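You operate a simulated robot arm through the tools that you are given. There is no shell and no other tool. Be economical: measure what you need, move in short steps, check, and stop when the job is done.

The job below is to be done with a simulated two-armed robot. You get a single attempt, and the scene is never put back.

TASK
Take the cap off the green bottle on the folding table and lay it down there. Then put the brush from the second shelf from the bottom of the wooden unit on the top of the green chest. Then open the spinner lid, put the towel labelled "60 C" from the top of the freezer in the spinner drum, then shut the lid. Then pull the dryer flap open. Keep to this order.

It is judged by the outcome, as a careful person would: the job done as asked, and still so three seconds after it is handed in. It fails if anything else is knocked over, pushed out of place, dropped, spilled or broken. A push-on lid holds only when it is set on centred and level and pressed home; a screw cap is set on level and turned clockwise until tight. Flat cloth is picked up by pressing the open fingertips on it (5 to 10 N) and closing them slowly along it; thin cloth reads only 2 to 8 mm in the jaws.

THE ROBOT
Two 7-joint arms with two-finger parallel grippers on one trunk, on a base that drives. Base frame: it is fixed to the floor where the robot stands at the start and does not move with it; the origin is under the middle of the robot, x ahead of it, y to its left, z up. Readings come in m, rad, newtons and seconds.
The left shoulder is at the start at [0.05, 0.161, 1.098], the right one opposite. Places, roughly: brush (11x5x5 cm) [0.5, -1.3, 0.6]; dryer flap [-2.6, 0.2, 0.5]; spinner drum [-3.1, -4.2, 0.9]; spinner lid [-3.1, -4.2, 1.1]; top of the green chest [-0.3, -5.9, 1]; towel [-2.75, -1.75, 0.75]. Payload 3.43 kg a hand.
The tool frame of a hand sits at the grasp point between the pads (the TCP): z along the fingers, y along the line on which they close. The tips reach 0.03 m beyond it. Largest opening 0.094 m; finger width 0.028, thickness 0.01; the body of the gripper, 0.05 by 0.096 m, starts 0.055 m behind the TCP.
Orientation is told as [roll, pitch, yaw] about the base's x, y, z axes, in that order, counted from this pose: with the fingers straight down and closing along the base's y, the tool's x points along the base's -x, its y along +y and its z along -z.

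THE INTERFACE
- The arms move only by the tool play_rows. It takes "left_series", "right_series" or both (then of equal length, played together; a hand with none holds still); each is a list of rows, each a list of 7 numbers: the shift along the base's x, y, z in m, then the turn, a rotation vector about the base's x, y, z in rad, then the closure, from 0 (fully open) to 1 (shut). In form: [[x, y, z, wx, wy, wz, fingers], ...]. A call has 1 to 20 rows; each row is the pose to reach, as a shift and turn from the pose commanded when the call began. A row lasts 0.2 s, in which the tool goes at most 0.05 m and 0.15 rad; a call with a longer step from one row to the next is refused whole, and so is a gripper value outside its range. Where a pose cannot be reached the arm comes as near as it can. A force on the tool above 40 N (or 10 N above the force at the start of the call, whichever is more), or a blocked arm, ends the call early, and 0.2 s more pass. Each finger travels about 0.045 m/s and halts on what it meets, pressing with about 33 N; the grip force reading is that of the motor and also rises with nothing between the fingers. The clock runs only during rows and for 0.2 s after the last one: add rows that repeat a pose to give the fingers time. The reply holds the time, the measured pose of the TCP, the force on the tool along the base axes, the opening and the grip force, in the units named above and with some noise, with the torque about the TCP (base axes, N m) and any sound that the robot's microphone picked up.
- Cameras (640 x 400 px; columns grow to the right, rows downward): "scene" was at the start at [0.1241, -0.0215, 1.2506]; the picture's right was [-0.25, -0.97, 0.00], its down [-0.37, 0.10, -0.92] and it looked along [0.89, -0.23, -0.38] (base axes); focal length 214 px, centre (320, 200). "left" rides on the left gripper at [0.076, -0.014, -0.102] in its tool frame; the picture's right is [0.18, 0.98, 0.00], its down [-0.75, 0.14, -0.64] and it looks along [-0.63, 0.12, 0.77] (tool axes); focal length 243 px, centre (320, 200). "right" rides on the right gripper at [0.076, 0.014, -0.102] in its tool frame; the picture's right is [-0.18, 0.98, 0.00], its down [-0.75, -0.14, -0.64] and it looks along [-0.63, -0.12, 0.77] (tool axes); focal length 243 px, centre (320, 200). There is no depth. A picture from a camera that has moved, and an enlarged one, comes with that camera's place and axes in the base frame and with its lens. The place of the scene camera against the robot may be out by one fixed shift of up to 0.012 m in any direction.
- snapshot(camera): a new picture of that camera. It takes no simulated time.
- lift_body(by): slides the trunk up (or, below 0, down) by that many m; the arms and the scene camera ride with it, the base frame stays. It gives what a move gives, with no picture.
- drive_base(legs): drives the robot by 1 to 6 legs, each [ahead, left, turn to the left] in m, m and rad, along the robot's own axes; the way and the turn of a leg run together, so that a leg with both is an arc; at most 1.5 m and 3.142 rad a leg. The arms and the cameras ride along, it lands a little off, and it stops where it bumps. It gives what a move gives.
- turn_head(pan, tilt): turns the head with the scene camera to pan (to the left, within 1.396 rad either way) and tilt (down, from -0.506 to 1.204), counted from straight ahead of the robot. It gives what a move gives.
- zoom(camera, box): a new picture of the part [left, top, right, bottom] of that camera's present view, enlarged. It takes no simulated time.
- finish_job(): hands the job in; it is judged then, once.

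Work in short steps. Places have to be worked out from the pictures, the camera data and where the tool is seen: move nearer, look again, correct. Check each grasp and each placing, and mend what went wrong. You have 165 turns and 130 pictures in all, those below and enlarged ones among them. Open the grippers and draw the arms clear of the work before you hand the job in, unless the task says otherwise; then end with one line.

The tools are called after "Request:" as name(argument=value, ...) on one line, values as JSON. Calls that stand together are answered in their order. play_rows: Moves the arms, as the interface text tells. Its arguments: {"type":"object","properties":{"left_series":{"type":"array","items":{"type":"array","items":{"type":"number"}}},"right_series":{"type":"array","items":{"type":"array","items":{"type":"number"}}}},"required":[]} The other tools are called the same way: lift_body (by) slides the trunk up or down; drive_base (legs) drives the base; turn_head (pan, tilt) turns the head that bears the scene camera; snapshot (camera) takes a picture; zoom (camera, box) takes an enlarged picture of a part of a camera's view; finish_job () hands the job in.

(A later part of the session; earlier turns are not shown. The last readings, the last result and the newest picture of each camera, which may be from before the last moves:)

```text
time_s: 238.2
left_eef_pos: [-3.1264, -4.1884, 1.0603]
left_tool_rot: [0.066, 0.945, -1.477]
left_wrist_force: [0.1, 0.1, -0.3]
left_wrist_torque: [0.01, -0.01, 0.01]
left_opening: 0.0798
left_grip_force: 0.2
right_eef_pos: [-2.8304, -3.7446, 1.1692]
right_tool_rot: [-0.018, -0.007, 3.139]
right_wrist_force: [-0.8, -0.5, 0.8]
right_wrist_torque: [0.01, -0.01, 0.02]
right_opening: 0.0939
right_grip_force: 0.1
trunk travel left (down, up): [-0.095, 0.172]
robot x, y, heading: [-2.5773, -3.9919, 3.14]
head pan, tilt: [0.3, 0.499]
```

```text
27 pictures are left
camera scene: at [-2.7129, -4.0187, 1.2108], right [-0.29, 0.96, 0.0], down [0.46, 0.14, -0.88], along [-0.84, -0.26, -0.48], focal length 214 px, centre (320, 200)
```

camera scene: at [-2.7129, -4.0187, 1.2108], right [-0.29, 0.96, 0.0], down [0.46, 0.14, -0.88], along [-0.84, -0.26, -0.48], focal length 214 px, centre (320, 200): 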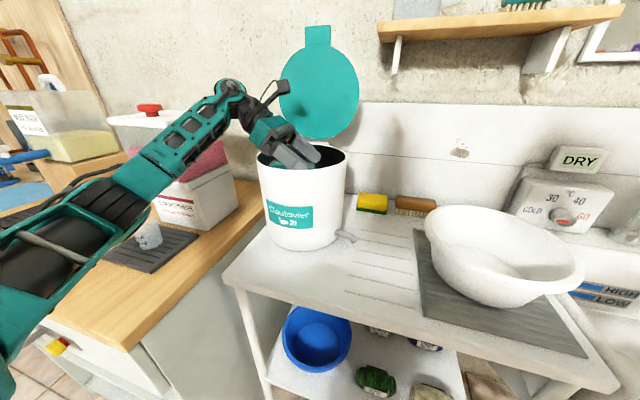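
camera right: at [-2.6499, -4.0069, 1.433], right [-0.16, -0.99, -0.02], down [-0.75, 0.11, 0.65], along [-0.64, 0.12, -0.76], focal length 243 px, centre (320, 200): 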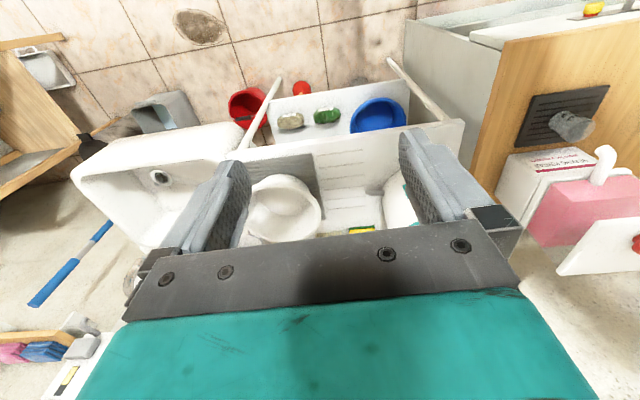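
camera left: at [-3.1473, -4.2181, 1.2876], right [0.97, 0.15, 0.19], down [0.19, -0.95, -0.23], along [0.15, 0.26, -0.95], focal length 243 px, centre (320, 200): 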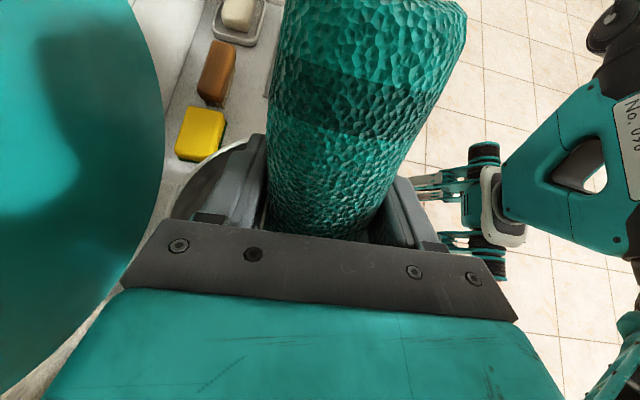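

The towel has dropped into the drum. I'll raise the hand straight up and look inside.

Request:
play_rows(left_series=[[0, -0.005, 0.03, 0, 0, 0, 0.15], [0, -0.01, 0.06, 0, 0, 0, 0.15], [0, -0.01, 0.1, 0, 0, 0, 0.15], [0, -0.01, 0.14, 0, 0, 0, 0.15], [0.02, -0.01, 0.18, 0, 0, 0, 0.15], [0.05, -0.01, 0.2, 0, 0, 0, 0.15], [0.08, 0.0, 0.2, 0, 0, 0, 0.15]])

Request:
snapshot(camera="left")

Request:
zoom(camera="scene", box=[240, 20, 380, 260])

```text
time_s: 239.8
left_eef_pos: [-3.0479, -4.1849, 1.2595]
left_tool_rot: [0.07, 0.946, -1.476]
left_wrist_force: [-0.6, -0.2, 0.1]
left_wrist_torque: [0.0, -0.02, -0.02]
left_opening: 0.08
left_grip_force: 0.0
right_eef_pos: [-2.8306, -3.7449, 1.1713]
right_tool_rot: [-0.02, -0.006, 3.138]
right_wrist_force: [0.9, -0.3, -0.4]
right_wrist_torque: [-0.01, -0.01, -0.02]
right_opening: 0.0942
right_grip_force: 0.0
trunk travel left (down, up): [-0.095, 0.172]
robot x, y, heading: [-2.5816, -3.9923, 3.14]
head pan, tilt: [0.3, 0.499]
```

```text
26 pictures are left
camera left: at [-3.0661, -4.2239, 1.3814], right [0.97, 0.15, 0.19], down [0.19, -0.95, -0.23], along [0.15, 0.26, -0.95], focal length 243 px, centre (320, 200)
```

left: 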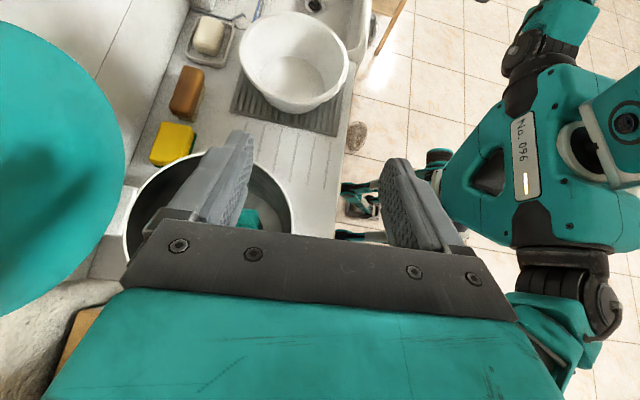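

```text
1.67 times, centred on (310, 140) of scene
camera zoom: at [-2.7127, -4.0187, 1.2108], right [-0.29, 0.96, 0.0], down [0.46, 0.14, -0.88], along [-0.84, -0.26, -0.48], focal length 358 px, centre (337, 300)
```

zoom: 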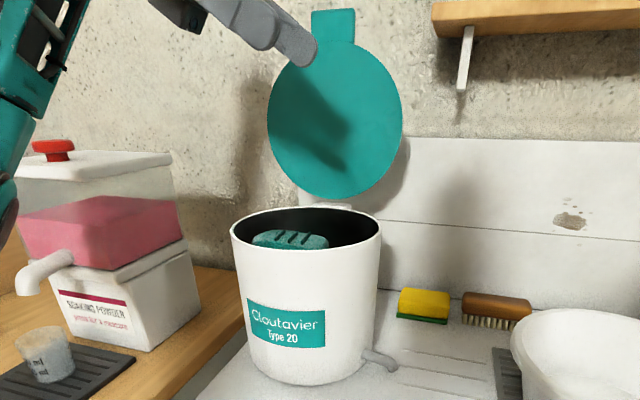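

The towel stands inside the drum. I'll raise the trunk for a better look at whether its end is below the rim.

Request:
lift_body(by=0.16)

Request:
zoom(camera="scene", box=[230, 130, 370, 270])

```text
time_s: 241.6
left_eef_pos: [-3.0487, -4.1844, 1.4199]
left_tool_rot: [0.068, 0.946, -1.476]
left_wrist_force: [-0.4, 0.6, -0.6]
left_wrist_torque: [0.01, -0.03, 0.0]
left_opening: 0.08
left_grip_force: 0.0
right_eef_pos: [-2.831, -3.7434, 1.331]
right_tool_rot: [-0.021, -0.008, 3.137]
right_wrist_force: [0.9, 0.5, 1.1]
right_wrist_torque: [-0.03, 0.02, -0.01]
right_opening: 0.0944
right_grip_force: 0.1
trunk travel left (down, up): [-0.255, 0.012]
robot x, y, heading: [-2.5823, -3.9917, 3.142]
head pan, tilt: [0.3, 0.499]
```

```text
2.86 times, centred on (300, 200) of scene
camera zoom: at [-2.713, -4.0187, 1.3707], right [-0.29, 0.96, 0.0], down [0.46, 0.14, -0.88], along [-0.84, -0.26, -0.48], focal length 613 px, centre (377, 200)
```

zoom: 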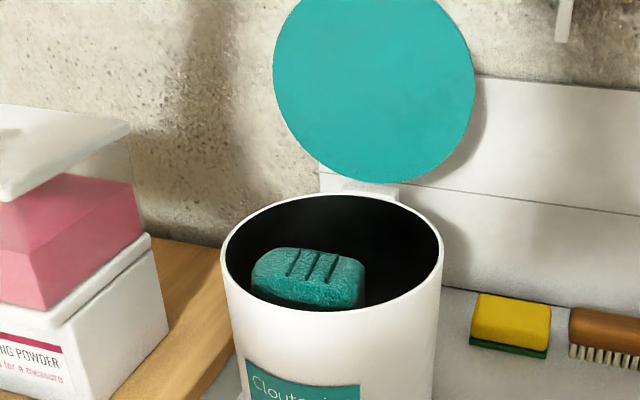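

The towel's end is at or just below the rim, fine for the lid. To shut it I'll grip the tab, now at about (-3.265, -4.194, 1.30), by its two side edges with the hand pitched 45° and follow the hinge arc. First I'll reorient the hand, clear of everything.

Request:
play_rows(left_series=[[0.02, 0, 0, -0.14, 0, 0, 0], [0.04, 0, 0, -0.28, 0, 0, 0], [0.06, 0, 0, -0.42, 0, 0, 0], [0.08, 0, 0, -0.56, 0, 0, 0], [0.1, 0, 0, -0.7, 0, 0, 0], [0.12, 0, 0, -0.84, 0, 0, 0], [0.12, 0, 0, -0.95, 0, 0, 0]])

Request:
play_rows(left_series=[[0, 0, 0, 0, 0, -0.145, 0], [0, 0, 0, 0, 0, -0.29, 0], [0, 0, 0, 0, 0, -0.435, 0], [0, 0, 0, 0, 0, -0.58, 0], [0, 0, 0, 0, 0, -0.725, 0], [0, 0, 0, 0, 0, -0.87, 0], [0, 0, 0, 0, 0, -1.015, 0], [0, 0, 0, 0, 0, -1.16, 0], [0, 0, 0, 0, 0, -1.305, 0], [0, 0, 0, 0, 0, -1.45, 0], [0, 0, 0, 0, 0, -1.6, 0], [0, 0, 0, 0, 0, -1.6, 0]])

Request:
play_rows(left_series=[[0, 0, 0, 0, 0.14, 0, 0], [0, 0, 0, 0, 0.28, 0, 0], [0, 0, 0, 0, 0.42, 0, 0], [0, 0, 0, 0, 0.56, 0, 0], [0, 0, 0, 0, 0.7, 0, 0], [0, 0, 0, 0, 0.785, 0, 0]])

Request:
snapshot(camera="left")

```text
time_s: 243.2
left_eef_pos: [-2.9284, -4.1825, 1.4189]
left_tool_rot: [-0.009, -0.003, -1.513]
left_wrist_force: [0.5, -0.7, -0.2]
left_wrist_torque: [-0.02, 0.0, 0.01]
left_opening: 0.0942
left_grip_force: 0.0
right_eef_pos: [-2.8305, -3.7441, 1.3303]
right_tool_rot: [-0.018, -0.008, 3.138]
right_wrist_force: [-0.1, 0.6, 0.0]
right_wrist_torque: [0.0, 0.0, -0.03]
right_opening: 0.0941
right_grip_force: 0.0
trunk travel left (down, up): [-0.255, 0.012]
robot x, y, heading: [-2.5784, -3.9978, 3.141]
head pan, tilt: [0.3, 0.499]
```

```text
time_s: 245.8
left_eef_pos: [-2.9278, -4.1863, 1.4194]
left_tool_rot: [-0.009, -0.001, -3.117]
left_wrist_force: [1.1, -0.1, -0.3]
left_wrist_torque: [0.04, 0.0, -0.01]
left_opening: 0.0939
left_grip_force: 0.1
right_eef_pos: [-2.83, -3.7442, 1.3303]
right_tool_rot: [-0.019, -0.006, 3.137]
right_wrist_force: [-1.1, -1.0, 0.3]
right_wrist_torque: [-0.02, 0.0, -0.02]
right_opening: 0.0942
right_grip_force: 0.1
trunk travel left (down, up): [-0.255, 0.012]
robot x, y, heading: [-2.5804, -3.9935, 3.139]
head pan, tilt: [0.3, 0.499]
```

```text
time_s: 247.2
left_eef_pos: [-2.928, -4.1861, 1.4201]
left_tool_rot: [-0.037, -0.788, -3.103]
left_wrist_force: [0.5, -0.1, -0.1]
left_wrist_torque: [-0.02, -0.02, 0.0]
left_opening: 0.0938
left_grip_force: 0.0
right_eef_pos: [-2.8304, -3.7445, 1.3311]
right_tool_rot: [-0.02, -0.007, 3.138]
right_wrist_force: [0.4, -0.6, 0.3]
right_wrist_torque: [0.01, 0.02, -0.01]
right_opening: 0.0941
right_grip_force: 0.1
trunk travel left (down, up): [-0.255, 0.012]
robot x, y, heading: [-2.5843, -3.9929, 3.14]
head pan, tilt: [0.3, 0.499]
```

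```text
23 pictures are left
camera left: at [-2.8023, -4.1689, 1.4393], right [0.14, -0.98, -0.16], down [-0.07, -0.17, 0.98], along [-0.99, -0.13, -0.1], focal length 243 px, centre (320, 200)
```

left: 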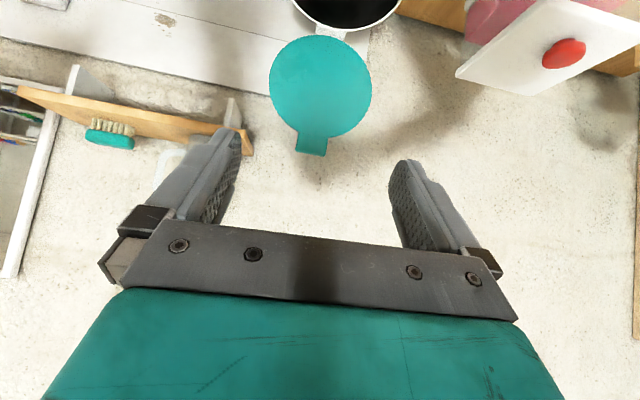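

The view is clear: tab centre at about (-3.278, -4.197, 1.283), about 6 cm wide. I'll creep 4 cm closer and move to a pre-grasp point along the finger direction.

Request:
drive_base(legs=[[0.04, 0, 0]])

Request:
play_rows(left_series=[[-0.04, -0.003, -0.01, 0, 0, 0, 0], [-0.08, -0.006, -0.02, 0, 0, 0, 0], [-0.12, -0.009, -0.03, 0, 0, 0, 0], [-0.16, -0.011, -0.04, 0, 0, 0, 0], [-0.2, -0.011, -0.05, 0, 0, 0, 0], [-0.225, -0.011, -0.056, 0, 0, 0, 0], [-0.225, -0.011, -0.056, 0, 0, 0, 0]])

Request:
snapshot(camera="left")

```text
time_s: 248.1
left_eef_pos: [-2.968, -4.1851, 1.4199]
left_tool_rot: [-0.036, -0.786, -3.105]
left_wrist_force: [-0.3, -0.5, 0.1]
left_wrist_torque: [-0.04, -0.03, -0.01]
left_opening: 0.0938
left_grip_force: 0.0
right_eef_pos: [-2.8707, -3.7453, 1.3306]
right_tool_rot: [-0.02, -0.005, 3.136]
right_wrist_force: [-0.7, -0.3, -0.1]
right_wrist_torque: [0.02, -0.04, 0.02]
right_opening: 0.094
right_grip_force: 0.0
trunk travel left (down, up): [-0.255, 0.012]
robot x, y, heading: [-2.6223, -3.9897, 3.141]
head pan, tilt: [0.3, 0.499]
```

```text
time_s: 249.7
left_eef_pos: [-3.1899, -4.1978, 1.3628]
left_tool_rot: [-0.033, -0.786, -3.104]
left_wrist_force: [0.1, -0.4, 0.0]
left_wrist_torque: [0.0, -0.04, -0.01]
left_opening: 0.0943
left_grip_force: 0.0
right_eef_pos: [-2.8691, -3.7441, 1.3311]
right_tool_rot: [-0.019, -0.009, 3.139]
right_wrist_force: [0.1, 0.3, 0.2]
right_wrist_torque: [-0.04, 0.01, -0.02]
right_opening: 0.0937
right_grip_force: 0.1
trunk travel left (down, up): [-0.255, 0.012]
robot x, y, heading: [-2.6229, -3.9936, 3.141]
head pan, tilt: [0.3, 0.499]
```

```text
22 pictures are left
camera left: at [-3.0648, -4.1807, 1.3825], right [0.14, -0.98, -0.15], down [-0.08, -0.17, 0.98], along [-0.99, -0.13, -0.1], focal length 243 px, centre (320, 200)
```

left: 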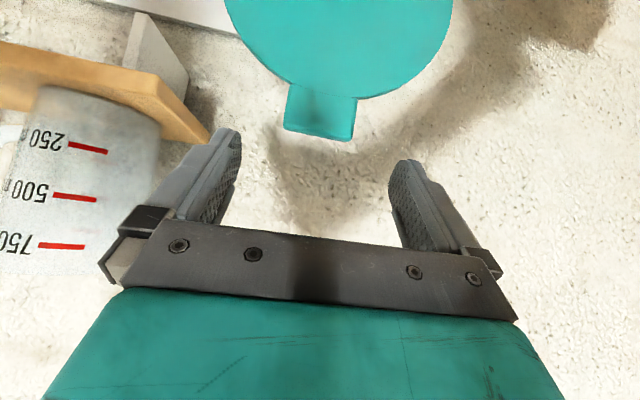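

The tab is aligned between the fingers. Moving in along the approach and closing on its sides.

Request:
play_rows(left_series=[[-0.025, 0, -0.022, 0, 0, 0, 0], [-0.05, 0, -0.045, 0, 0, 0, 0], [-0.076, 0, -0.068, 0, 0, 0, 0], [-0.076, 0, -0.068, 0, 0, 0, 0], [-0.076, 0, -0.068, 0, 0, 0, 0.3], [-0.076, 0, -0.068, 0, 0, 0, 0.6], [-0.076, 0, -0.068, 0, 0, 0, 0.6]])

Request:
snapshot(camera="left")

```text
time_s: 251.3
left_eef_pos: [-3.2663, -4.1966, 1.2957]
left_tool_rot: [-0.036, -0.785, -3.105]
left_wrist_force: [-1.2, 0.1, -1.3]
left_wrist_torque: [-0.2, 0.3, -0.03]
left_opening: 0.0644
left_grip_force: 35.1
right_eef_pos: [-2.8699, -3.7436, 1.3308]
right_tool_rot: [-0.019, -0.006, 3.139]
right_wrist_force: [-0.8, -0.3, -0.2]
right_wrist_torque: [0.01, 0.0, 0.01]
right_opening: 0.094
right_grip_force: 0.0
trunk travel left (down, up): [-0.255, 0.012]
robot x, y, heading: [-2.6191, -3.9961, 3.141]
head pan, tilt: [0.3, 0.499]
```

```text
21 pictures are left
camera left: at [-3.1409, -4.1804, 1.3154], right [0.14, -0.98, -0.15], down [-0.08, -0.17, 0.98], along [-0.99, -0.13, -0.1], focal length 243 px, centre (320, 200)
```

left: 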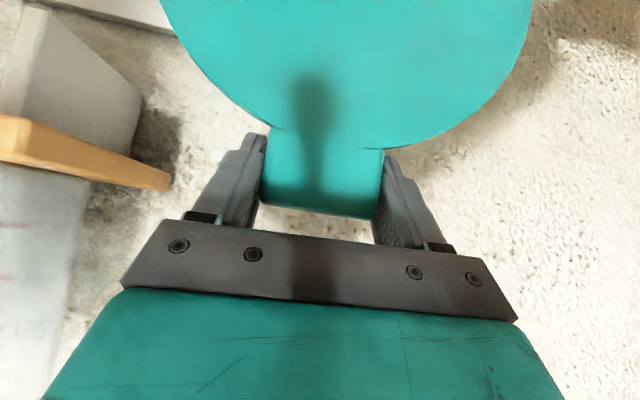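

The tab is gripped. I'll follow the hinge arc forward and down.

Request:
play_rows(left_series=[[0.02, 0, 0.001, 0, 0, 0, 0.6], [0.037, 0, 0, 0, 0, 0, 0.6], [0.074, 0, -0.007, 0, 0, 0, 0.6], [0.109, 0, -0.0195, 0, 0, 0, 0.6], [0.142, 0, -0.038, 0, 0, 0, 0.6], [0.165, 0, -0.057, 0, 0, 0, 0.6], [0.183, 0, -0.076, 0, 0, 0, 0.6], [0.201, 0, -0.101, 0, 0, 0, 0.6], [0.2135, 0, -0.124, 0, 0, 0, 0.6]])

Request:
snapshot(camera="scene")

```text
time_s: 253.3
left_eef_pos: [-3.0552, -4.1947, 1.1732]
left_tool_rot: [-0.036, -0.787, -3.104]
left_wrist_force: [-0.3, 0.1, -0.7]
left_wrist_torque: [0.0, -0.01, 0.0]
left_opening: 0.0375
left_grip_force: 0.0
right_eef_pos: [-2.8699, -3.7438, 1.3302]
right_tool_rot: [-0.019, -0.006, 3.139]
right_wrist_force: [0.7, 0.9, 0.6]
right_wrist_torque: [-0.01, -0.04, -0.01]
right_opening: 0.0941
right_grip_force: 0.0
trunk travel left (down, up): [-0.255, 0.012]
robot x, y, heading: [-2.622, -3.9945, 3.143]
head pan, tilt: [0.3, 0.499]
```

```text
20 pictures are left
camera scene: at [-2.7518, -4.0187, 1.3708], right [-0.3, 0.96, 0.0], down [0.46, 0.14, -0.88], along [-0.84, -0.26, -0.48], focal length 214 px, centre (320, 200)
```

scene: 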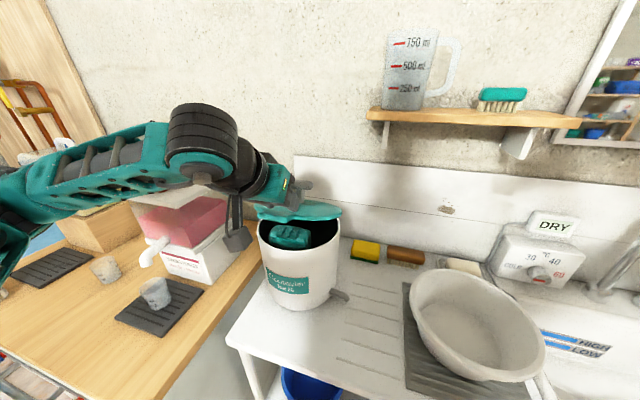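

The fingers slipped off the tab partway, but the lid has come down most of the way. I'll zoom in.

Request:
zoom(camera="scene", box=[220, 150, 370, 320])

Request:
snapshot(camera="left")

```text
2.35 times, centred on (295, 235) of scene
camera zoom: at [-2.7518, -4.0187, 1.3708], right [-0.3, 0.96, 0.0], down [0.46, 0.14, -0.88], along [-0.84, -0.26, -0.48], focal length 505 px, centre (379, 118)
```

zoom: 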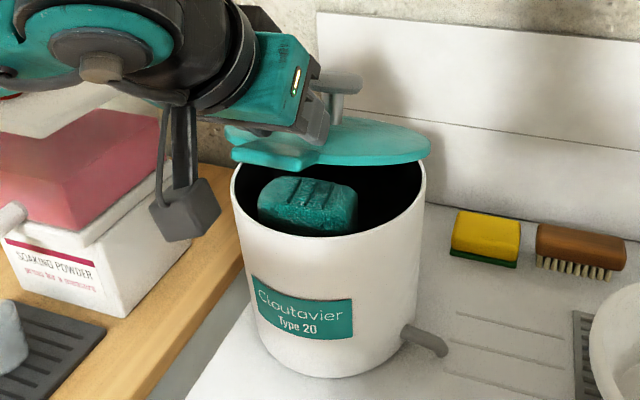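

```text
18 pictures are left
camera left: at [-2.9294, -4.1788, 1.1921], right [0.14, -0.98, -0.16], down [-0.08, -0.17, 0.98], along [-0.99, -0.13, -0.1], focal length 243 px, centre (320, 200)
```

left: 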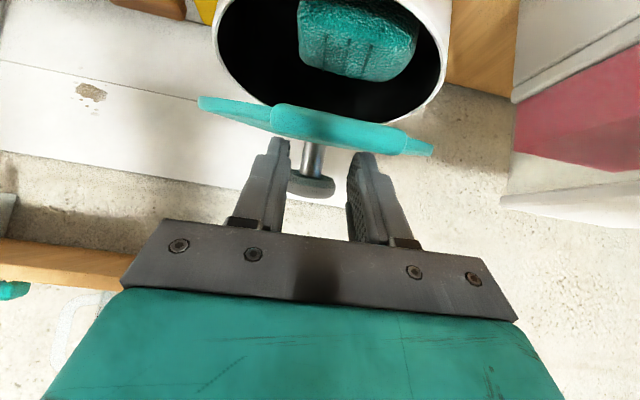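

The lid is about 20° open with the fingertips on its upper side near the tab, and it holds its position. I'll simply press it down.

Request:
play_rows(left_series=[[0.003, 0, -0.015, 0, 0, 0, 0.6], [0.006, 0, -0.03, 0, 0, 0, 0.6], [0.008, 0, -0.042, 0, 0, 0, 0.6], [0.008, 0, -0.052, 0, 0, 0, 0.6], [0.008, 0, -0.06, 0, 0, 0, 0.6], [0.008, 0, -0.066, 0, 0, 0, 0.6], [0.008, 0, -0.066, 0, 0, 0, 0.6]])

Request:
zoom(camera="scene", box=[220, 150, 370, 320])

```text
time_s: 254.9
left_eef_pos: [-3.0447, -4.1976, 1.1057]
left_tool_rot: [-0.036, -0.787, -3.105]
left_wrist_force: [0.9, 0.7, 0.2]
left_wrist_torque: [-0.01, 0.01, 0.02]
left_opening: 0.0377
left_grip_force: 0.1
right_eef_pos: [-2.8691, -3.7437, 1.3311]
right_tool_rot: [-0.019, -0.007, 3.137]
right_wrist_force: [-0.1, -0.1, 0.3]
right_wrist_torque: [0.01, -0.01, 0.01]
right_opening: 0.0943
right_grip_force: 0.0
trunk travel left (down, up): [-0.255, 0.012]
robot x, y, heading: [-2.6201, -3.9951, 3.138]
head pan, tilt: [0.3, 0.499]
```

```text
2.35 times, centred on (295, 235) of scene
camera zoom: at [-2.7518, -4.0187, 1.3708], right [-0.3, 0.96, 0.0], down [0.46, 0.14, -0.88], along [-0.84, -0.26, -0.48], focal length 505 px, centre (379, 118)
```

zoom: 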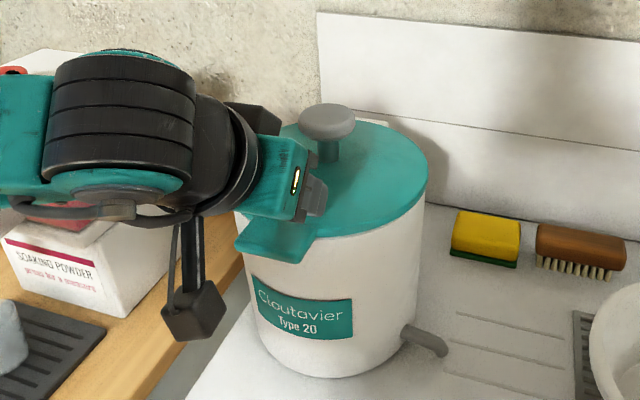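

The lid looks shut. I'll press a little further to be sure it's seated, then withdraw upward and back.

Request:
play_rows(left_series=[[0, 0, -0.004, 0, 0, 0, 0.6], [0, 0, -0.008, 0, 0, 0, 0.6], [0, 0, -0.011, 0, 0, 0, 0.6], [0, 0, -0.014, 0, 0, 0, 0.6], [0, 0, -0.014, 0, 0, 0, 0.6]])

Request:
play_rows(left_series=[[0.01, 0, 0.02, 0, 0, 0, 0.6], [0.03, 0, 0.05, 0, 0, 0, 0.6], [0.06, 0, 0.08, 0, 0, 0, 0.6], [0.1, 0, 0.1, 0, 0, 0, 0.6], [0.14, 0, 0.12, 0, 0, 0, 0.6]])

Request:
drive_base(legs=[[-0.45, 0, 0]])

Request:
zoom(camera="scene", box=[220, 120, 380, 260])

```text
time_s: 255.8
left_eef_pos: [-3.0477, -4.1953, 1.1032]
left_tool_rot: [-0.039, -0.816, -3.102]
left_wrist_force: [5.7, -0.4, 16.3]
left_wrist_torque: [-0.37, 0.06, 0.01]
left_opening: 0.0373
left_grip_force: 0.1
right_eef_pos: [-2.8685, -3.7438, 1.3309]
right_tool_rot: [-0.017, -0.01, 3.138]
right_wrist_force: [-0.4, 0.4, -0.5]
right_wrist_torque: [0.01, -0.02, -0.02]
right_opening: 0.0941
right_grip_force: 0.1
trunk travel left (down, up): [-0.255, 0.012]
robot x, y, heading: [-2.619, -3.9961, -3.138]
head pan, tilt: [0.3, 0.499]
stopped in row 4 (left hand): the force on the tool passed its limit (the readings are from after the stop); the commanded pose is now the measured one
```

```text
time_s: 257.1
left_eef_pos: [-2.9451, -4.1853, 1.2678]
left_tool_rot: [-0.038, -0.806, -3.103]
left_wrist_force: [0.3, -1.2, 0.3]
left_wrist_torque: [0.01, -0.02, 0.02]
left_opening: 0.0376
left_grip_force: 0.1
left hand out of reach, approached as far as the arm can: row 2, 3, 4, 5
right_eef_pos: [-2.8686, -3.7437, 1.3305]
right_tool_rot: [-0.018, -0.009, 3.139]
right_wrist_force: [0.5, 0.4, -0.8]
right_wrist_torque: [0.01, 0.02, -0.04]
right_opening: 0.0942
right_grip_force: 0.0
trunk travel left (down, up): [-0.255, 0.012]
robot x, y, heading: [-2.6238, -3.9923, 3.143]
head pan, tilt: [0.3, 0.499]
```

```text
time_s: 259.8
left_eef_pos: [-2.4974, -4.1879, 1.2674]
left_tool_rot: [-0.038, -0.806, -3.089]
left_wrist_force: [-0.5, -0.5, -0.8]
left_wrist_torque: [0.01, 0.02, -0.02]
left_opening: 0.0374
left_grip_force: 0.1
right_eef_pos: [-2.4264, -3.7444, 1.3313]
right_tool_rot: [-0.018, -0.006, -3.13]
right_wrist_force: [1.2, -0.4, 0.3]
right_wrist_torque: [-0.01, -0.01, -0.01]
right_opening: 0.0939
right_grip_force: 0.0
trunk travel left (down, up): [-0.255, 0.012]
robot x, y, heading: [-2.1725, -3.9937, -3.129]
head pan, tilt: [0.3, 0.499]
```

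```text
2.86 times, centred on (300, 190) of scene
camera zoom: at [-2.3041, -4.0175, 1.3708], right [-0.31, 0.95, 0.0], down [0.46, 0.15, -0.88], along [-0.84, -0.27, -0.48], focal length 613 px, centre (377, 229)
```

zoom: 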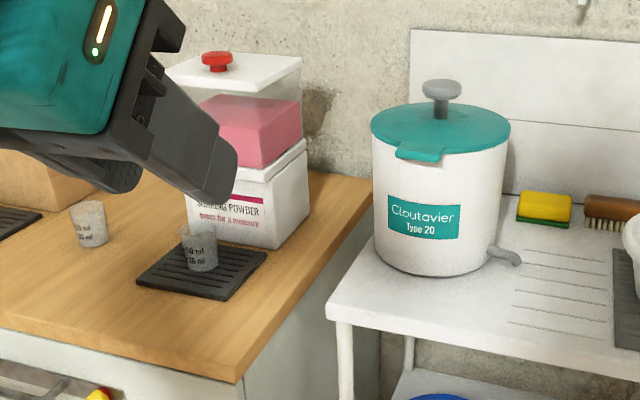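

The lid is fully shut with the towel inside. I'll restore the left hand and drive along the aisle to the dryer flap.

Request:
play_rows(left_series=[[0.02, 0, 0, 0, -0.14, 0, 0], [0.04, 0, 0, 0, -0.28, 0, 0], [0.06, 0, 0, 0, -0.42, 0, 0], [0.06, 0, 0, 0, -0.56, 0, 0], [0.06, 0, 0, 0, -0.7, 0, 0], [0.06, 0, 0, 0, -0.8, 0, 0]])

Request:
drive_base(legs=[[-0.4, 0, -0.01], [0, -1.3, 0], [0, -1.3, 0], [0, -1.3, 0]])

Request:
turn_head(pan=0.0, tilt=0.5)

Request:
snapshot(camera="scene")

```text
time_s: 261.2
left_eef_pos: [-2.4383, -4.1868, 1.2667]
left_tool_rot: [0.001, -0.002, -3.106]
left_wrist_force: [0.0, 0.2, -0.3]
left_wrist_torque: [0.02, 0.01, -0.01]
left_opening: 0.0939
left_grip_force: 0.2
right_eef_pos: [-2.4274, -3.745, 1.3304]
right_tool_rot: [-0.02, -0.005, -3.131]
right_wrist_force: [0.0, 0.2, -0.3]
right_wrist_torque: [0.02, 0.01, 0.04]
right_opening: 0.094
right_grip_force: 0.2
trunk travel left (down, up): [-0.255, 0.012]
robot x, y, heading: [-2.1698, -3.9914, -3.128]
head pan, tilt: [0.3, 0.499]
```

```text
time_s: 281.8
left_eef_pos: [-2.0545, -0.3426, 1.2664]
left_tool_rot: [0.0, -0.003, -3.115]
left_wrist_force: [-0.4, -1.0, -0.5]
left_wrist_torque: [-0.04, -0.01, 0.02]
left_opening: 0.094
left_grip_force: 0.1
right_eef_pos: [-2.0385, 0.101, 1.331]
right_tool_rot: [-0.019, -0.005, -3.141]
right_wrist_force: [0.4, -0.7, 0.0]
right_wrist_torque: [-0.01, 0.0, 0.01]
right_opening: 0.0942
right_grip_force: 0.1
trunk travel left (down, up): [-0.255, 0.012]
robot x, y, heading: [-1.782, -0.1441, -3.139]
head pan, tilt: [0.3, 0.499]
```

```text
time_s: 282.6
left_eef_pos: [-2.0541, -0.3432, 1.266]
left_tool_rot: [0.0, -0.005, -3.113]
left_wrist_force: [0.0, -0.4, 0.7]
left_wrist_torque: [-0.01, -0.03, 0.03]
left_opening: 0.0937
left_grip_force: 0.0
right_eef_pos: [-2.0385, 0.0992, 1.3312]
right_tool_rot: [-0.018, -0.008, -3.141]
right_wrist_force: [-0.2, 0.5, -0.6]
right_wrist_torque: [-0.01, -0.04, 0.02]
right_opening: 0.094
right_grip_force: 0.0
trunk travel left (down, up): [-0.255, 0.012]
robot x, y, heading: [-1.7837, -0.1441, -3.142]
head pan, tilt: [0.0, 0.499]
```

```text
15 pictures are left
camera scene: at [-1.9231, -0.1474, 1.3708], right [0.0, 1.0, 0.0], down [0.48, 0.0, -0.88], along [-0.88, 0.0, -0.48], focal length 214 px, centre (320, 200)
```

scene: 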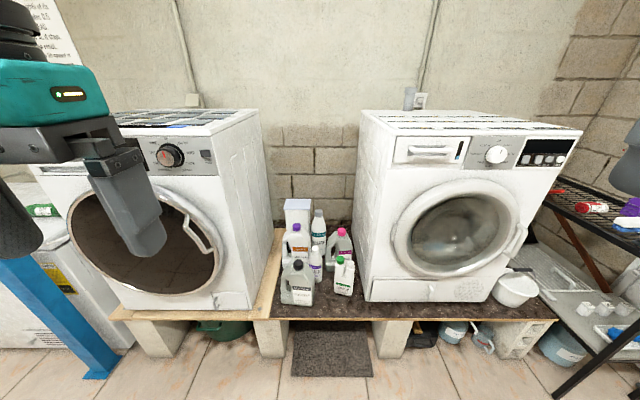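

The given place projects onto the small flap at the lower left of the right-hand machine. I'll zoom in.

Request:
zoom(camera="scene", box=[350, 240, 510, 340])

Request:
zoom(camera="scene", box=[120, 100, 600, 320])

```text
4.00 times, centred on (430, 290) of scene
camera zoom: at [-1.9231, -0.1474, 1.3708], right [0.0, 1.0, 0.0], down [0.48, 0.0, -0.88], along [-0.88, 0.0, -0.48], focal length 858 px, centre (-120, -160)
```

zoom: 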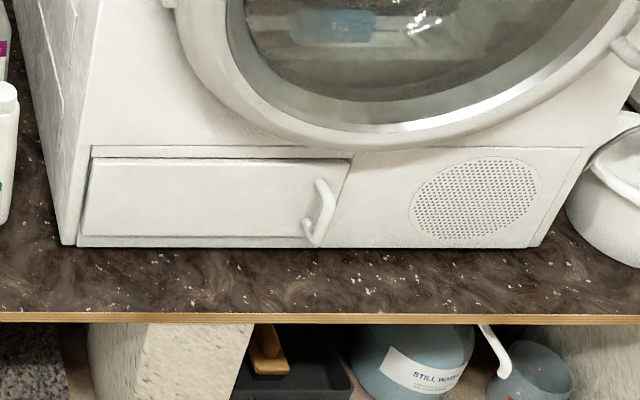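

```text
1.33 times, centred on (360, 210) of scene
camera zoom: at [-1.9231, -0.1474, 1.3708], right [0.0, 1.0, 0.0], down [0.48, 0.0, -0.88], along [-0.88, 0.0, -0.48], focal length 286 px, centre (267, 187)
```

zoom: 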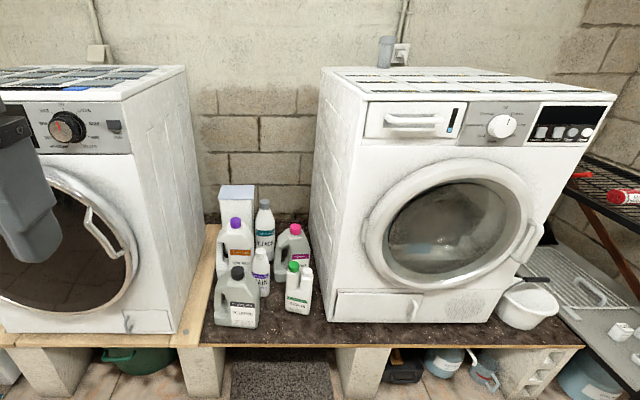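

It's a flap about 0.3 m wide with a vertical bar handle at its right end near (-2.60, 0.37, 0.5), so it's hinged on the left. I'll position the base, lower the trunk and pitch the right hand forward.

Request:
drive_base(legs=[[0, -0.29, 0], [0.24, 0, 0]])

Request:
lift_body(by=-0.25)

Request:
play_rows(right_series=[[-0.04, 0, -0.02, 0, 0, 0, 0], [-0.08, 0, -0.04, 0, 0, 0, 0], [-0.12, 0, -0.08, 0, 0.14, 0, 0], [-0.14, 0, -0.12, 0, 0.28, 0, 0], [-0.16, 0, -0.16, 0, 0.42, 0, 0], [-0.16, 0, -0.2, 0, 0.56, 0, 0], [-0.16, 0, -0.24, 0, 0.7, 0, 0], [-0.16, 0, -0.28, 0, 0.84, 0, 0], [-0.16, 0, -0.32, 0, 0.98, 0, 0], [-0.16, 0, -0.36, 0, 1.05, 0, 0], [-0.16, 0, -0.4, 0, 1.05, 0, 0], [-0.16, 0, -0.44, 0, 1.05, 0, 0], [-0.16, 0, -0.48, 0, 1.05, 0, 0], [-0.16, 0, -0.5, 0, 1.05, 0, 0]])

Request:
snapshot(camera="right")

```text
time_s: 286.0
left_eef_pos: [-2.2955, -0.0464, 1.2655]
left_tool_rot: [-0.001, -0.004, -3.115]
left_wrist_force: [0.1, 0.9, 0.1]
left_wrist_torque: [0.02, -0.02, 0.02]
left_opening: 0.0939
left_grip_force: 0.0
right_eef_pos: [-2.2805, 0.3948, 1.3305]
right_tool_rot: [-0.019, -0.006, 3.142]
right_wrist_force: [0.0, 0.8, -0.3]
right_wrist_torque: [-0.02, -0.06, -0.01]
right_opening: 0.0941
right_grip_force: 0.1
trunk travel left (down, up): [-0.255, 0.012]
robot x, y, heading: [-2.0274, 0.1467, -3.138]
head pan, tilt: [0.0, 0.499]
```

```text
time_s: 288.6
left_eef_pos: [-2.2947, -0.0472, 1.017]
left_tool_rot: [-0.001, -0.007, -3.115]
left_wrist_force: [-0.6, 0.2, 0.1]
left_wrist_torque: [-0.01, 0.01, 0.0]
left_opening: 0.0939
left_grip_force: 0.1
right_eef_pos: [-2.279, 0.3947, 1.08]
right_tool_rot: [-0.019, -0.008, 3.142]
right_wrist_force: [-1.0, -0.1, 0.3]
right_wrist_torque: [-0.02, 0.0, 0.0]
right_opening: 0.0939
right_grip_force: 0.1
trunk travel left (down, up): [-0.005, 0.262]
robot x, y, heading: [-2.0285, 0.1499, -3.14]
head pan, tilt: [0.0, 0.499]
```

```text
refused: row 3 steps farther than a row can; nothing moved
```

```text
12 pictures are left
camera right: at [-2.2007, 0.3781, 1.1824], right [-0.18, -0.98, -0.02], down [-0.75, 0.13, 0.65], along [-0.64, 0.13, -0.76], focal length 243 px, centre (320, 200)
```

right: 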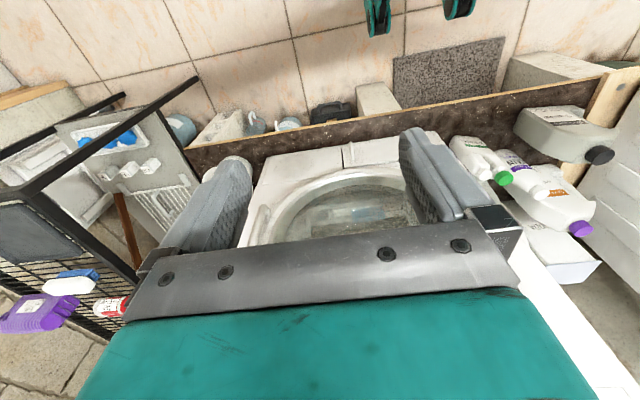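

One step was too long, so I'll replay with smaller ones.

Request:
play_rows(right_series=[[-0.03, 0, -0.02, 0, 0, 0, 0], [-0.06, 0, -0.04, 0, 0.05, 0, 0], [-0.085, 0, -0.07, 0, 0.14, 0, 0], [-0.1, 0, -0.11, 0, 0.28, 0, 0], [-0.11, 0, -0.15, 0, 0.42, 0, 0], [-0.12, 0, -0.19, 0, 0.56, 0, 0], [-0.12, 0, -0.23, 0, 0.7, 0, 0], [-0.12, 0, -0.27, 0, 0.84, 0, 0], [-0.12, -0.01, -0.31, 0, 0.98, 0, 0], [-0.12, -0.02, -0.35, 0, 1.05, 0, 0], [-0.13, -0.025, -0.39, 0, 1.05, 0, 0], [-0.14, -0.025, -0.43, 0, 1.05, 0, 0], [-0.15, -0.025, -0.47, 0, 1.05, 0, 0], [-0.16, -0.025, -0.5, 0, 1.05, 0, 0]])

Request:
snapshot(camera="right")

```text
time_s: 291.6
left_eef_pos: [-2.2967, -0.0472, 1.016]
left_tool_rot: [-0.001, -0.007, -3.117]
left_wrist_force: [-0.1, -0.4, 0.3]
left_wrist_torque: [0.01, 0.02, -0.02]
left_opening: 0.0938
left_grip_force: 0.0
right_eef_pos: [-2.4443, 0.3081, 0.7878]
right_tool_rot: [-0.024, -1.05, 3.139]
right_wrist_force: [0.2, 0.2, 0.2]
right_wrist_torque: [-0.02, -0.01, -0.03]
right_opening: 0.0939
right_grip_force: 0.1
right hand out of reach, approached as far as the arm can: row 7, 8, 9, 10, 11, 12, 13, 14
trunk travel left (down, up): [-0.005, 0.262]
robot x, y, heading: [-2.0227, 0.1462, -3.138]
head pan, tilt: [0.0, 0.499]
```

```text
11 pictures are left
camera right: at [-2.3169, 0.2892, 0.7732], right [-0.11, -0.98, 0.15], down [0.19, 0.13, 0.97], along [-0.98, 0.14, 0.17], focal length 243 px, centre (320, 200)
```

right: 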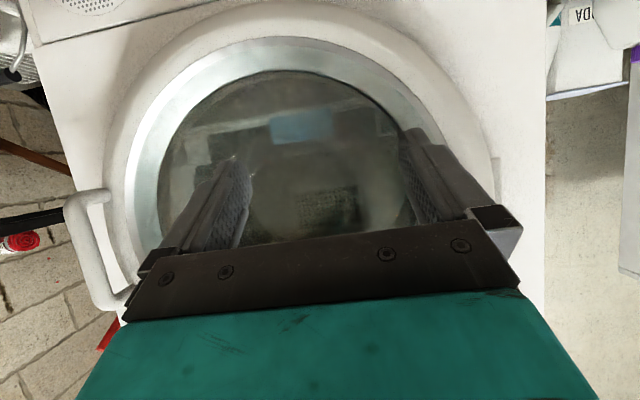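

At 60° pitch the arm can't go this low. I'll reduce the pitch to about 38° and lower farther out, checking reach.

Request:
play_rows(right_series=[[0, 0.01, 0, 0, -0.13, 0, 0], [0, 0.02, 0, 0, -0.26, 0, 0], [0, 0.03, 0, 0, -0.38, 0, 0], [-0.01, 0.045, -0.04, 0, -0.38, 0, 0], [-0.02, 0.06, -0.08, 0, -0.38, 0, 0], [-0.03, 0.06, -0.12, 0, -0.38, 0, 0], [-0.03, 0.06, -0.16, 0, -0.38, 0, 0], [-0.03, 0.06, -0.19, 0, -0.38, 0, 0], [-0.03, 0.06, -0.19, 0, -0.38, 0, 0]])

Request:
snapshot(camera="right")

```text
time_s: 293.6
left_eef_pos: [-2.2951, -0.047, 1.0168]
left_tool_rot: [0.0, -0.005, -3.116]
left_wrist_force: [-0.4, -0.3, 0.2]
left_wrist_torque: [-0.03, 0.02, 0.03]
left_opening: 0.094
left_grip_force: 0.1
right_eef_pos: [-2.4665, 0.3824, 0.665]
right_tool_rot: [-0.017, -0.676, 3.14]
right_wrist_force: [0.3, 0.0, -0.8]
right_wrist_torque: [0.02, 0.0, 0.01]
right_opening: 0.0943
right_grip_force: 0.0
right hand out of reach, approached as far as the arm can: row 6, 7, 8, 9
trunk travel left (down, up): [-0.005, 0.262]
robot x, y, heading: [-2.0272, 0.1458, -3.14]
head pan, tilt: [0.0, 0.499]
```

```text
10 pictures are left
camera right: at [-2.3419, 0.3654, 0.6968], right [-0.15, -0.98, 0.1], down [-0.19, 0.13, 0.97], along [-0.97, 0.13, -0.2], focal length 243 px, centre (320, 200)
```

right: 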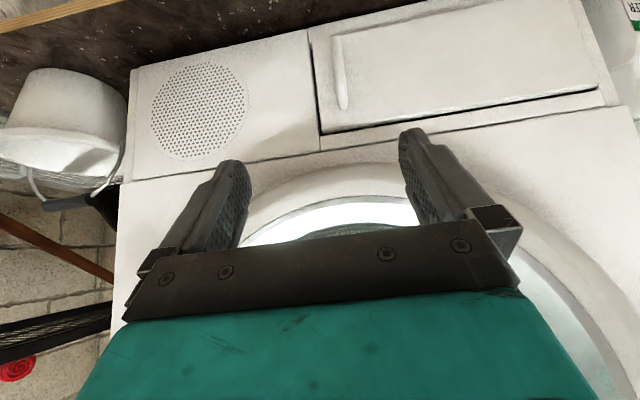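

The handle is triangulated at about (-2.59, 0.36), z 0.46–0.54. Reaching farther out should free the wrist, so I'll move forward and down toward it with a slightly smaller pitch.

Request:
play_rows(right_series=[[-0.02, -0.005, 0, 0, -0.05, 0, 0], [-0.04, -0.01, 0, 0, -0.1, 0, 0], [-0.05, -0.015, -0.03, 0, -0.15, 0, 0], [-0.05, -0.022, -0.06, 0, -0.15, 0, 0], [-0.05, -0.022, -0.09, 0, -0.15, 0, 0], [-0.05, -0.022, -0.12, 0, -0.15, 0, 0], [-0.05, -0.022, -0.12, 0, -0.15, 0, 0]])

```text
time_s: 295.2
left_eef_pos: [-2.2961, -0.0472, 1.0164]
left_tool_rot: [0.0, -0.006, -3.116]
left_wrist_force: [-0.6, 0.5, 0.5]
left_wrist_torque: [0.04, 0.01, 0.02]
left_opening: 0.0938
left_grip_force: 0.1
right_eef_pos: [-2.4915, 0.3997, 0.6479]
right_tool_rot: [-0.019, -0.524, 3.141]
right_wrist_force: [0.8, 0.1, 0.1]
right_wrist_torque: [0.02, 0.03, -0.02]
right_opening: 0.094
right_grip_force: 0.1
right hand out of reach, approached as far as the arm can: row 2, 3, 4, 5, 6, 7
trunk travel left (down, up): [-0.005, 0.262]
robot x, y, heading: [-2.0265, 0.1484, -3.148]
head pan, tilt: [0.0, 0.499]
```

The wrist seems stuck in a poor configuration. I'll go back to pointing straight down, lower first, then pitch forward again to see how far it goes.

Request:
play_rows(right_series=[[0.02, -0.01, 0.02, 0, -0.14, 0, 0], [0.04, -0.02, 0.02, 0, -0.28, 0, 0], [0.05, -0.03, 0.02, 0, -0.42, 0, 0], [0.05, -0.04, 0.0, 0, -0.52, 0, 0], [0.05, -0.04, -0.03, 0, -0.52, 0, 0], [0.05, -0.04, -0.06, 0, -0.52, 0, 0], [0.05, -0.04, -0.09, 0, -0.52, 0, 0], [0.03, -0.04, -0.11, 0, -0.52, 0, 0], [0.0, -0.04, -0.13, 0, -0.52, 0, 0], [-0.03, -0.04, -0.13, 0, -0.52, 0, 0], [-0.03, -0.04, -0.13, 0, -0.38, 0, 0], [-0.03, -0.04, -0.13, 0, -0.24, 0, 0], [-0.03, -0.04, -0.13, 0, -0.1, 0, 0], [-0.03, -0.04, -0.13, 0, -0.1, 0, 0]])

```text
time_s: 298.2
left_eef_pos: [-2.2959, -0.0477, 1.0165]
left_tool_rot: [0.0, -0.005, -3.115]
left_wrist_force: [-0.1, -0.5, 0.7]
left_wrist_torque: [0.02, -0.01, 0.0]
left_opening: 0.094
left_grip_force: 0.2
right_eef_pos: [-2.483, 0.415, 0.6349]
right_tool_rot: [-0.019, -0.428, 3.141]
right_wrist_force: [-0.4, 0.0, -0.2]
right_wrist_torque: [0.01, 0.02, -0.01]
right_opening: 0.0939
right_grip_force: 0.1
right hand out of reach, approached as far as the arm can: row 4, 5, 6, 7, 8, 9, 10, 11, 12, 13, 14
trunk travel left (down, up): [-0.005, 0.262]
robot x, y, heading: [-2.027, 0.1444, -3.136]
head pan, tilt: [0.0, 0.499]
```

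The hand is too close to the body for this height. I'll back the base up 7 cm so the arm can stretch, extend first, then pitch and lower.

Request:
drive_base(legs=[[-0.07, 0, 0]])

Request:
play_rows(right_series=[[-0.02, -0.01, 0.03, 0, 0.05, 0, 0], [-0.04, -0.02, 0.05, 0, 0.1, 0, 0], [-0.06, -0.035, 0.05, 0, 0.15, 0, 0], [-0.08, -0.05, 0.05, 0, 0.2, 0, 0], [-0.1, -0.055, 0.03, 0, 0.25, 0, 0], [-0.1, -0.055, 0.0, 0, 0.3, 0, 0], [-0.1, -0.055, -0.03, 0, 0.32, 0, 0], [-0.1, -0.055, -0.06, 0, 0.32, 0, 0], [-0.1, -0.055, -0.09, 0, 0.32, 0, 0], [-0.1, -0.055, -0.12, 0, 0.32, 0, 0], [-0.1, -0.055, -0.12, 0, 0.32, 0, 0]])

```text
time_s: 299.2
left_eef_pos: [-2.2274, -0.0486, 1.0167]
left_tool_rot: [0.001, -0.004, -3.114]
left_wrist_force: [0.4, -0.3, -0.3]
left_wrist_torque: [0.03, -0.04, 0.0]
left_opening: 0.0942
left_grip_force: 0.0
right_eef_pos: [-2.416, 0.4151, 0.6353]
right_tool_rot: [-0.019, -0.425, -3.142]
right_wrist_force: [0.3, 0.1, -0.5]
right_wrist_torque: [0.03, 0.02, -0.02]
right_opening: 0.0941
right_grip_force: 0.1
trunk travel left (down, up): [-0.005, 0.262]
robot x, y, heading: [-1.9583, 0.146, -3.139]
head pan, tilt: [0.0, 0.499]
```

```text
time_s: 301.6
left_eef_pos: [-2.2264, -0.0476, 1.0165]
left_tool_rot: [0.002, -0.004, -3.114]
left_wrist_force: [0.5, 0.0, -0.9]
left_wrist_torque: [-0.01, 0.02, 0.01]
left_opening: 0.0939
left_grip_force: 0.1
right_eef_pos: [-2.4784, 0.4096, 0.6749]
right_tool_rot: [-0.018, -0.747, -3.142]
right_wrist_force: [0.5, 0.4, 0.1]
right_wrist_torque: [-0.03, 0.0, 0.0]
right_opening: 0.094
right_grip_force: 0.1
right hand out of reach, approached as far as the arm can: row 4, 5, 6, 7, 8, 9, 10, 11
trunk travel left (down, up): [-0.005, 0.262]
robot x, y, heading: [-1.9553, 0.1471, -3.137]
head pan, tilt: [0.0, 0.499]
```

Low forward poses are blocked for this arm, but the mirrored "from the side" pose I used for the brush works low down. I'll undo the pitch, move the base right so the handle is straight ahead, and orient the right hand to point left.

Request:
play_rows(right_series=[[0.02, 0, 0.04, 0, -0.14, 0, 0], [0.04, 0, 0.08, 0, -0.28, 0, 0], [0.06, 0, 0.12, 0, -0.42, 0, 0], [0.08, 0, 0.16, 0, -0.56, 0, 0], [0.1, 0, 0.2, 0, -0.7, 0, 0], [0.1, 0, 0.22, 0, -0.745, 0, 0]])

Request:
drive_base(legs=[[0, -0.21, 0]])

Request:
play_rows(right_series=[[0, -0.01, 0, 0, 0, -0.145, 0], [0, -0.02, 0, 0, 0, -0.29, 0], [0, -0.03, 0, 0, 0, -0.435, 0], [0, -0.04, 0, 0, 0, -0.58, 0], [0, -0.05, 0, 0, 0, -0.725, 0], [0, -0.06, 0, 0, 0, -0.87, 0], [0, -0.07, 0, 0, 0, -1.015, 0], [0, -0.08, 0, 0, 0, -1.16, 0], [0, -0.09, 0, 0, 0, -1.305, 0], [0, -0.1, 0, 0, 0, -1.45, 0], [0, -0.11, 0, 0, 0, -1.57, 0], [0, -0.11, 0, 0, 0, -1.57, 0]])

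Request:
play_rows(right_series=[[0, -0.02, -0.03, -0.14, 0, 0, 0], [0, -0.04, -0.06, -0.28, 0, 0, 0], [0, -0.06, -0.09, -0.42, 0, 0, 0], [0, -0.08, -0.12, -0.56, 0, 0, 0], [0, -0.1, -0.15, -0.7, 0, 0, 0], [0, -0.12, -0.18, -0.84, 0, 0, 0], [0, -0.14, -0.21, -0.96, 0, 0, 0], [0, -0.14, -0.25, -0.96, 0, 0, 0], [0, -0.14, -0.28, -0.96, 0, 0, 0], [0, -0.14, -0.31, -0.96, 0, 0, 0], [0, -0.14, -0.34, -0.96, 0, 0, 0], [0, -0.14, -0.34, -0.96, 0, 0, 0]])

```text
time_s: 303.0
left_eef_pos: [-2.2282, -0.0474, 1.0165]
left_tool_rot: [0.0, -0.004, -3.115]
left_wrist_force: [0.0, -0.4, 0.9]
left_wrist_torque: [-0.01, 0.02, -0.03]
left_opening: 0.0937
left_grip_force: 0.1
right_eef_pos: [-2.3787, 0.4099, 0.8983]
right_tool_rot: [-0.017, 0.0, -3.138]
right_wrist_force: [0.3, -0.1, -0.3]
right_wrist_torque: [0.04, 0.01, -0.02]
right_opening: 0.0939
right_grip_force: 0.0
trunk travel left (down, up): [-0.005, 0.262]
robot x, y, heading: [-1.962, 0.1482, -3.133]
head pan, tilt: [0.0, 0.499]
```

```text
time_s: 304.7
left_eef_pos: [-2.229, 0.1665, 1.0155]
left_tool_rot: [0.001, -0.005, -3.117]
left_wrist_force: [-1.0, -0.6, -0.5]
left_wrist_torque: [-0.01, 0.01, 0.01]
left_opening: 0.0937
left_grip_force: 0.1
right_eef_pos: [-2.3781, 0.6241, 0.8964]
right_tool_rot: [-0.019, -0.004, 3.142]
right_wrist_force: [0.9, 0.1, 0.4]
right_wrist_torque: [0.0, 0.0, -0.05]
right_opening: 0.0938
right_grip_force: 0.1
trunk travel left (down, up): [-0.005, 0.262]
robot x, y, heading: [-1.9583, 0.3607, -3.146]
head pan, tilt: [0.0, 0.499]
```

```text
time_s: 307.3
left_eef_pos: [-2.2283, 0.1661, 1.0155]
left_tool_rot: [0.0, -0.006, -3.118]
left_wrist_force: [0.5, 0.2, 0.5]
left_wrist_torque: [0.0, 0.02, 0.02]
left_opening: 0.0943
left_grip_force: 0.1
right_eef_pos: [-2.3792, 0.5126, 0.8984]
right_tool_rot: [-0.02, -0.001, 1.567]
right_wrist_force: [-0.5, -0.4, -0.6]
right_wrist_torque: [-0.04, 0.02, -0.02]
right_opening: 0.0939
right_grip_force: 0.0
trunk travel left (down, up): [-0.005, 0.262]
robot x, y, heading: [-1.9576, 0.3607, -3.144]
head pan, tilt: [0.0, 0.499]
```

```text
time_s: 309.9
left_eef_pos: [-2.2276, 0.1654, 1.0156]
left_tool_rot: [0.0, -0.005, -3.118]
left_wrist_force: [-0.1, 0.3, 0.1]
left_wrist_torque: [-0.01, -0.03, 0.01]
left_opening: 0.094
left_grip_force: 0.0
right_eef_pos: [-2.3352, 0.4519, 0.7078]
right_tool_rot: [-0.022, 0.958, 1.567]
right_wrist_force: [-0.1, 0.4, -0.4]
right_wrist_torque: [0.02, 0.0, -0.01]
right_opening: 0.094
right_grip_force: 0.1
right hand out of reach, approached as far as the arm can: row 6, 7, 8, 9, 10, 11, 12
trunk travel left (down, up): [-0.005, 0.262]
robot x, y, heading: [-1.9586, 0.3596, -3.141]
head pan, tilt: [0.0, 0.499]
```

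It stuck because the hand was too far to its own side. I'll centre it first at y 0.36, then lower.

Request:
play_rows(right_series=[[-0.01, -0.01, 0.03, 0, 0, 0, 0], [-0.02, -0.04, 0.06, 0, 0, 0, 0], [-0.04, -0.07, 0.06, 0, 0, 0, 0], [-0.06, -0.1, 0.06, 0, 0, 0, 0], [-0.06, -0.11, 0.02, 0, 0, 0, 0], [-0.06, -0.11, -0.02, 0, 0, 0, 0], [-0.06, -0.11, -0.06, 0, 0, 0, 0], [-0.06, -0.11, -0.1, 0, 0, 0, 0], [-0.06, -0.11, -0.14, 0, 0, 0, 0], [-0.06, -0.11, -0.17, 0, 0, 0, 0], [-0.06, -0.11, -0.17, 0, 0, 0, 0]])

```text
time_s: 312.3
left_eef_pos: [-2.2285, 0.1651, 1.0164]
left_tool_rot: [0.0, -0.006, -3.118]
left_wrist_force: [-0.3, -0.4, -0.7]
left_wrist_torque: [0.01, 0.0, 0.01]
left_opening: 0.094
left_grip_force: 0.1
right_eef_pos: [-2.3444, 0.4387, 0.7203]
right_tool_rot: [-0.022, 0.957, 1.57]
right_wrist_force: [0.5, 0.2, 0.3]
right_wrist_torque: [-0.02, 0.0, 0.0]
right_opening: 0.094
right_grip_force: 0.0
right hand out of reach, approached as far as the arm can: row 3, 4, 5, 6, 7, 8, 9, 10, 11
trunk travel left (down, up): [-0.005, 0.262]
robot x, y, heading: [-1.9602, 0.3592, -3.145]
head pan, tilt: [0.0, 0.499]
```

The right arm took a different elbow path than the left did for the brush. I'll raise and untilt it, then replay exactly the mirrored sequence that worked.

Request:
play_rows(right_series=[[0.01, 0.005, 0.04, 0.1, 0, 0, 0], [0.02, 0.01, 0.08, 0.22, 0, 0, 0], [0.03, 0.015, 0.12, 0.34, 0, 0, 0], [0.04, 0.02, 0.16, 0.46, 0, 0, 0], [0.05, 0.025, 0.2, 0.58, 0, 0, 0], [0.06, 0.03, 0.24, 0.7, 0, 0, 0], [0.07, 0.035, 0.28, 0.82, 0, 0, 0], [0.08, 0.04, 0.32, 0.93, 0, 0, 0], [0.08, 0.048, 0.36, 0.957, 0, 0, 0], [0.08, 0.048, 0.37, 0.957, 0, 0, 0]])

Request:
play_rows(right_series=[[0, 0, -0.02, -0.14, 0, 0, 0], [0, 0, -0.04, -0.28, 0, 0, 0], [0, 0, -0.06, -0.42, 0, 0, 0], [0, 0, -0.08, -0.56, 0, 0, 0], [0, 0, -0.1, -0.7, 0, 0, 0], [0, 0, -0.12, -0.785, 0, 0, 0], [0, 0, -0.15, -0.785, 0, 0, 0], [0, -0.02, -0.185, -0.815, 0, 0, 0], [0, -0.04, -0.22, -0.845, 0, 0, 0], [0, -0.06, -0.255, -0.875, 0, 0, 0], [0, -0.08, -0.29, -0.905, 0, 0, 0], [0, -0.1, -0.325, -0.93, 0, 0, 0], [0, -0.12, -0.36, -0.96, 0, 0, 0], [0, -0.135, -0.4, -0.96, 0, 0, 0], [0, -0.146, -0.43, -0.96, 0, 0, 0], [0, -0.146, -0.43, -0.96, 0, 0, 0]])

```text
time_s: 314.5
left_eef_pos: [-2.2276, 0.1666, 1.0159]
left_tool_rot: [0.002, -0.006, -3.117]
left_wrist_force: [-0.7, 0.8, -1.1]
left_wrist_torque: [-0.02, -0.02, 0.04]
left_opening: 0.0939
left_grip_force: 0.0
right_eef_pos: [-2.2666, 0.4884, 1.0878]
right_tool_rot: [-0.02, 0.0, 1.57]
right_wrist_force: [0.3, -0.2, -0.5]
right_wrist_torque: [-0.01, 0.0, 0.0]
right_opening: 0.094
right_grip_force: 0.0
trunk travel left (down, up): [-0.005, 0.262]
robot x, y, heading: [-1.9584, 0.3614, -3.143]
head pan, tilt: [0.0, 0.499]
```

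```text
time_s: 317.9
left_eef_pos: [-2.2282, 0.167, 1.0161]
left_tool_rot: [0.001, -0.003, -3.118]
left_wrist_force: [-0.1, 0.7, -0.1]
left_wrist_torque: [-0.03, -0.03, 0.03]
left_opening: 0.0941
left_grip_force: 0.0
right_eef_pos: [-2.2714, 0.4033, 0.7303]
right_tool_rot: [-0.024, 0.962, 1.567]
right_wrist_force: [0.0, -0.5, 0.2]
right_wrist_torque: [-0.01, 0.03, -0.01]
right_opening: 0.0939
right_grip_force: 0.0
right hand out of reach, approached as far as the arm can: row 12, 13, 14, 15, 16
trunk travel left (down, up): [-0.005, 0.262]
robot x, y, heading: [-1.9599, 0.3592, -3.14]
head pan, tilt: [0.0, 0.499]
```

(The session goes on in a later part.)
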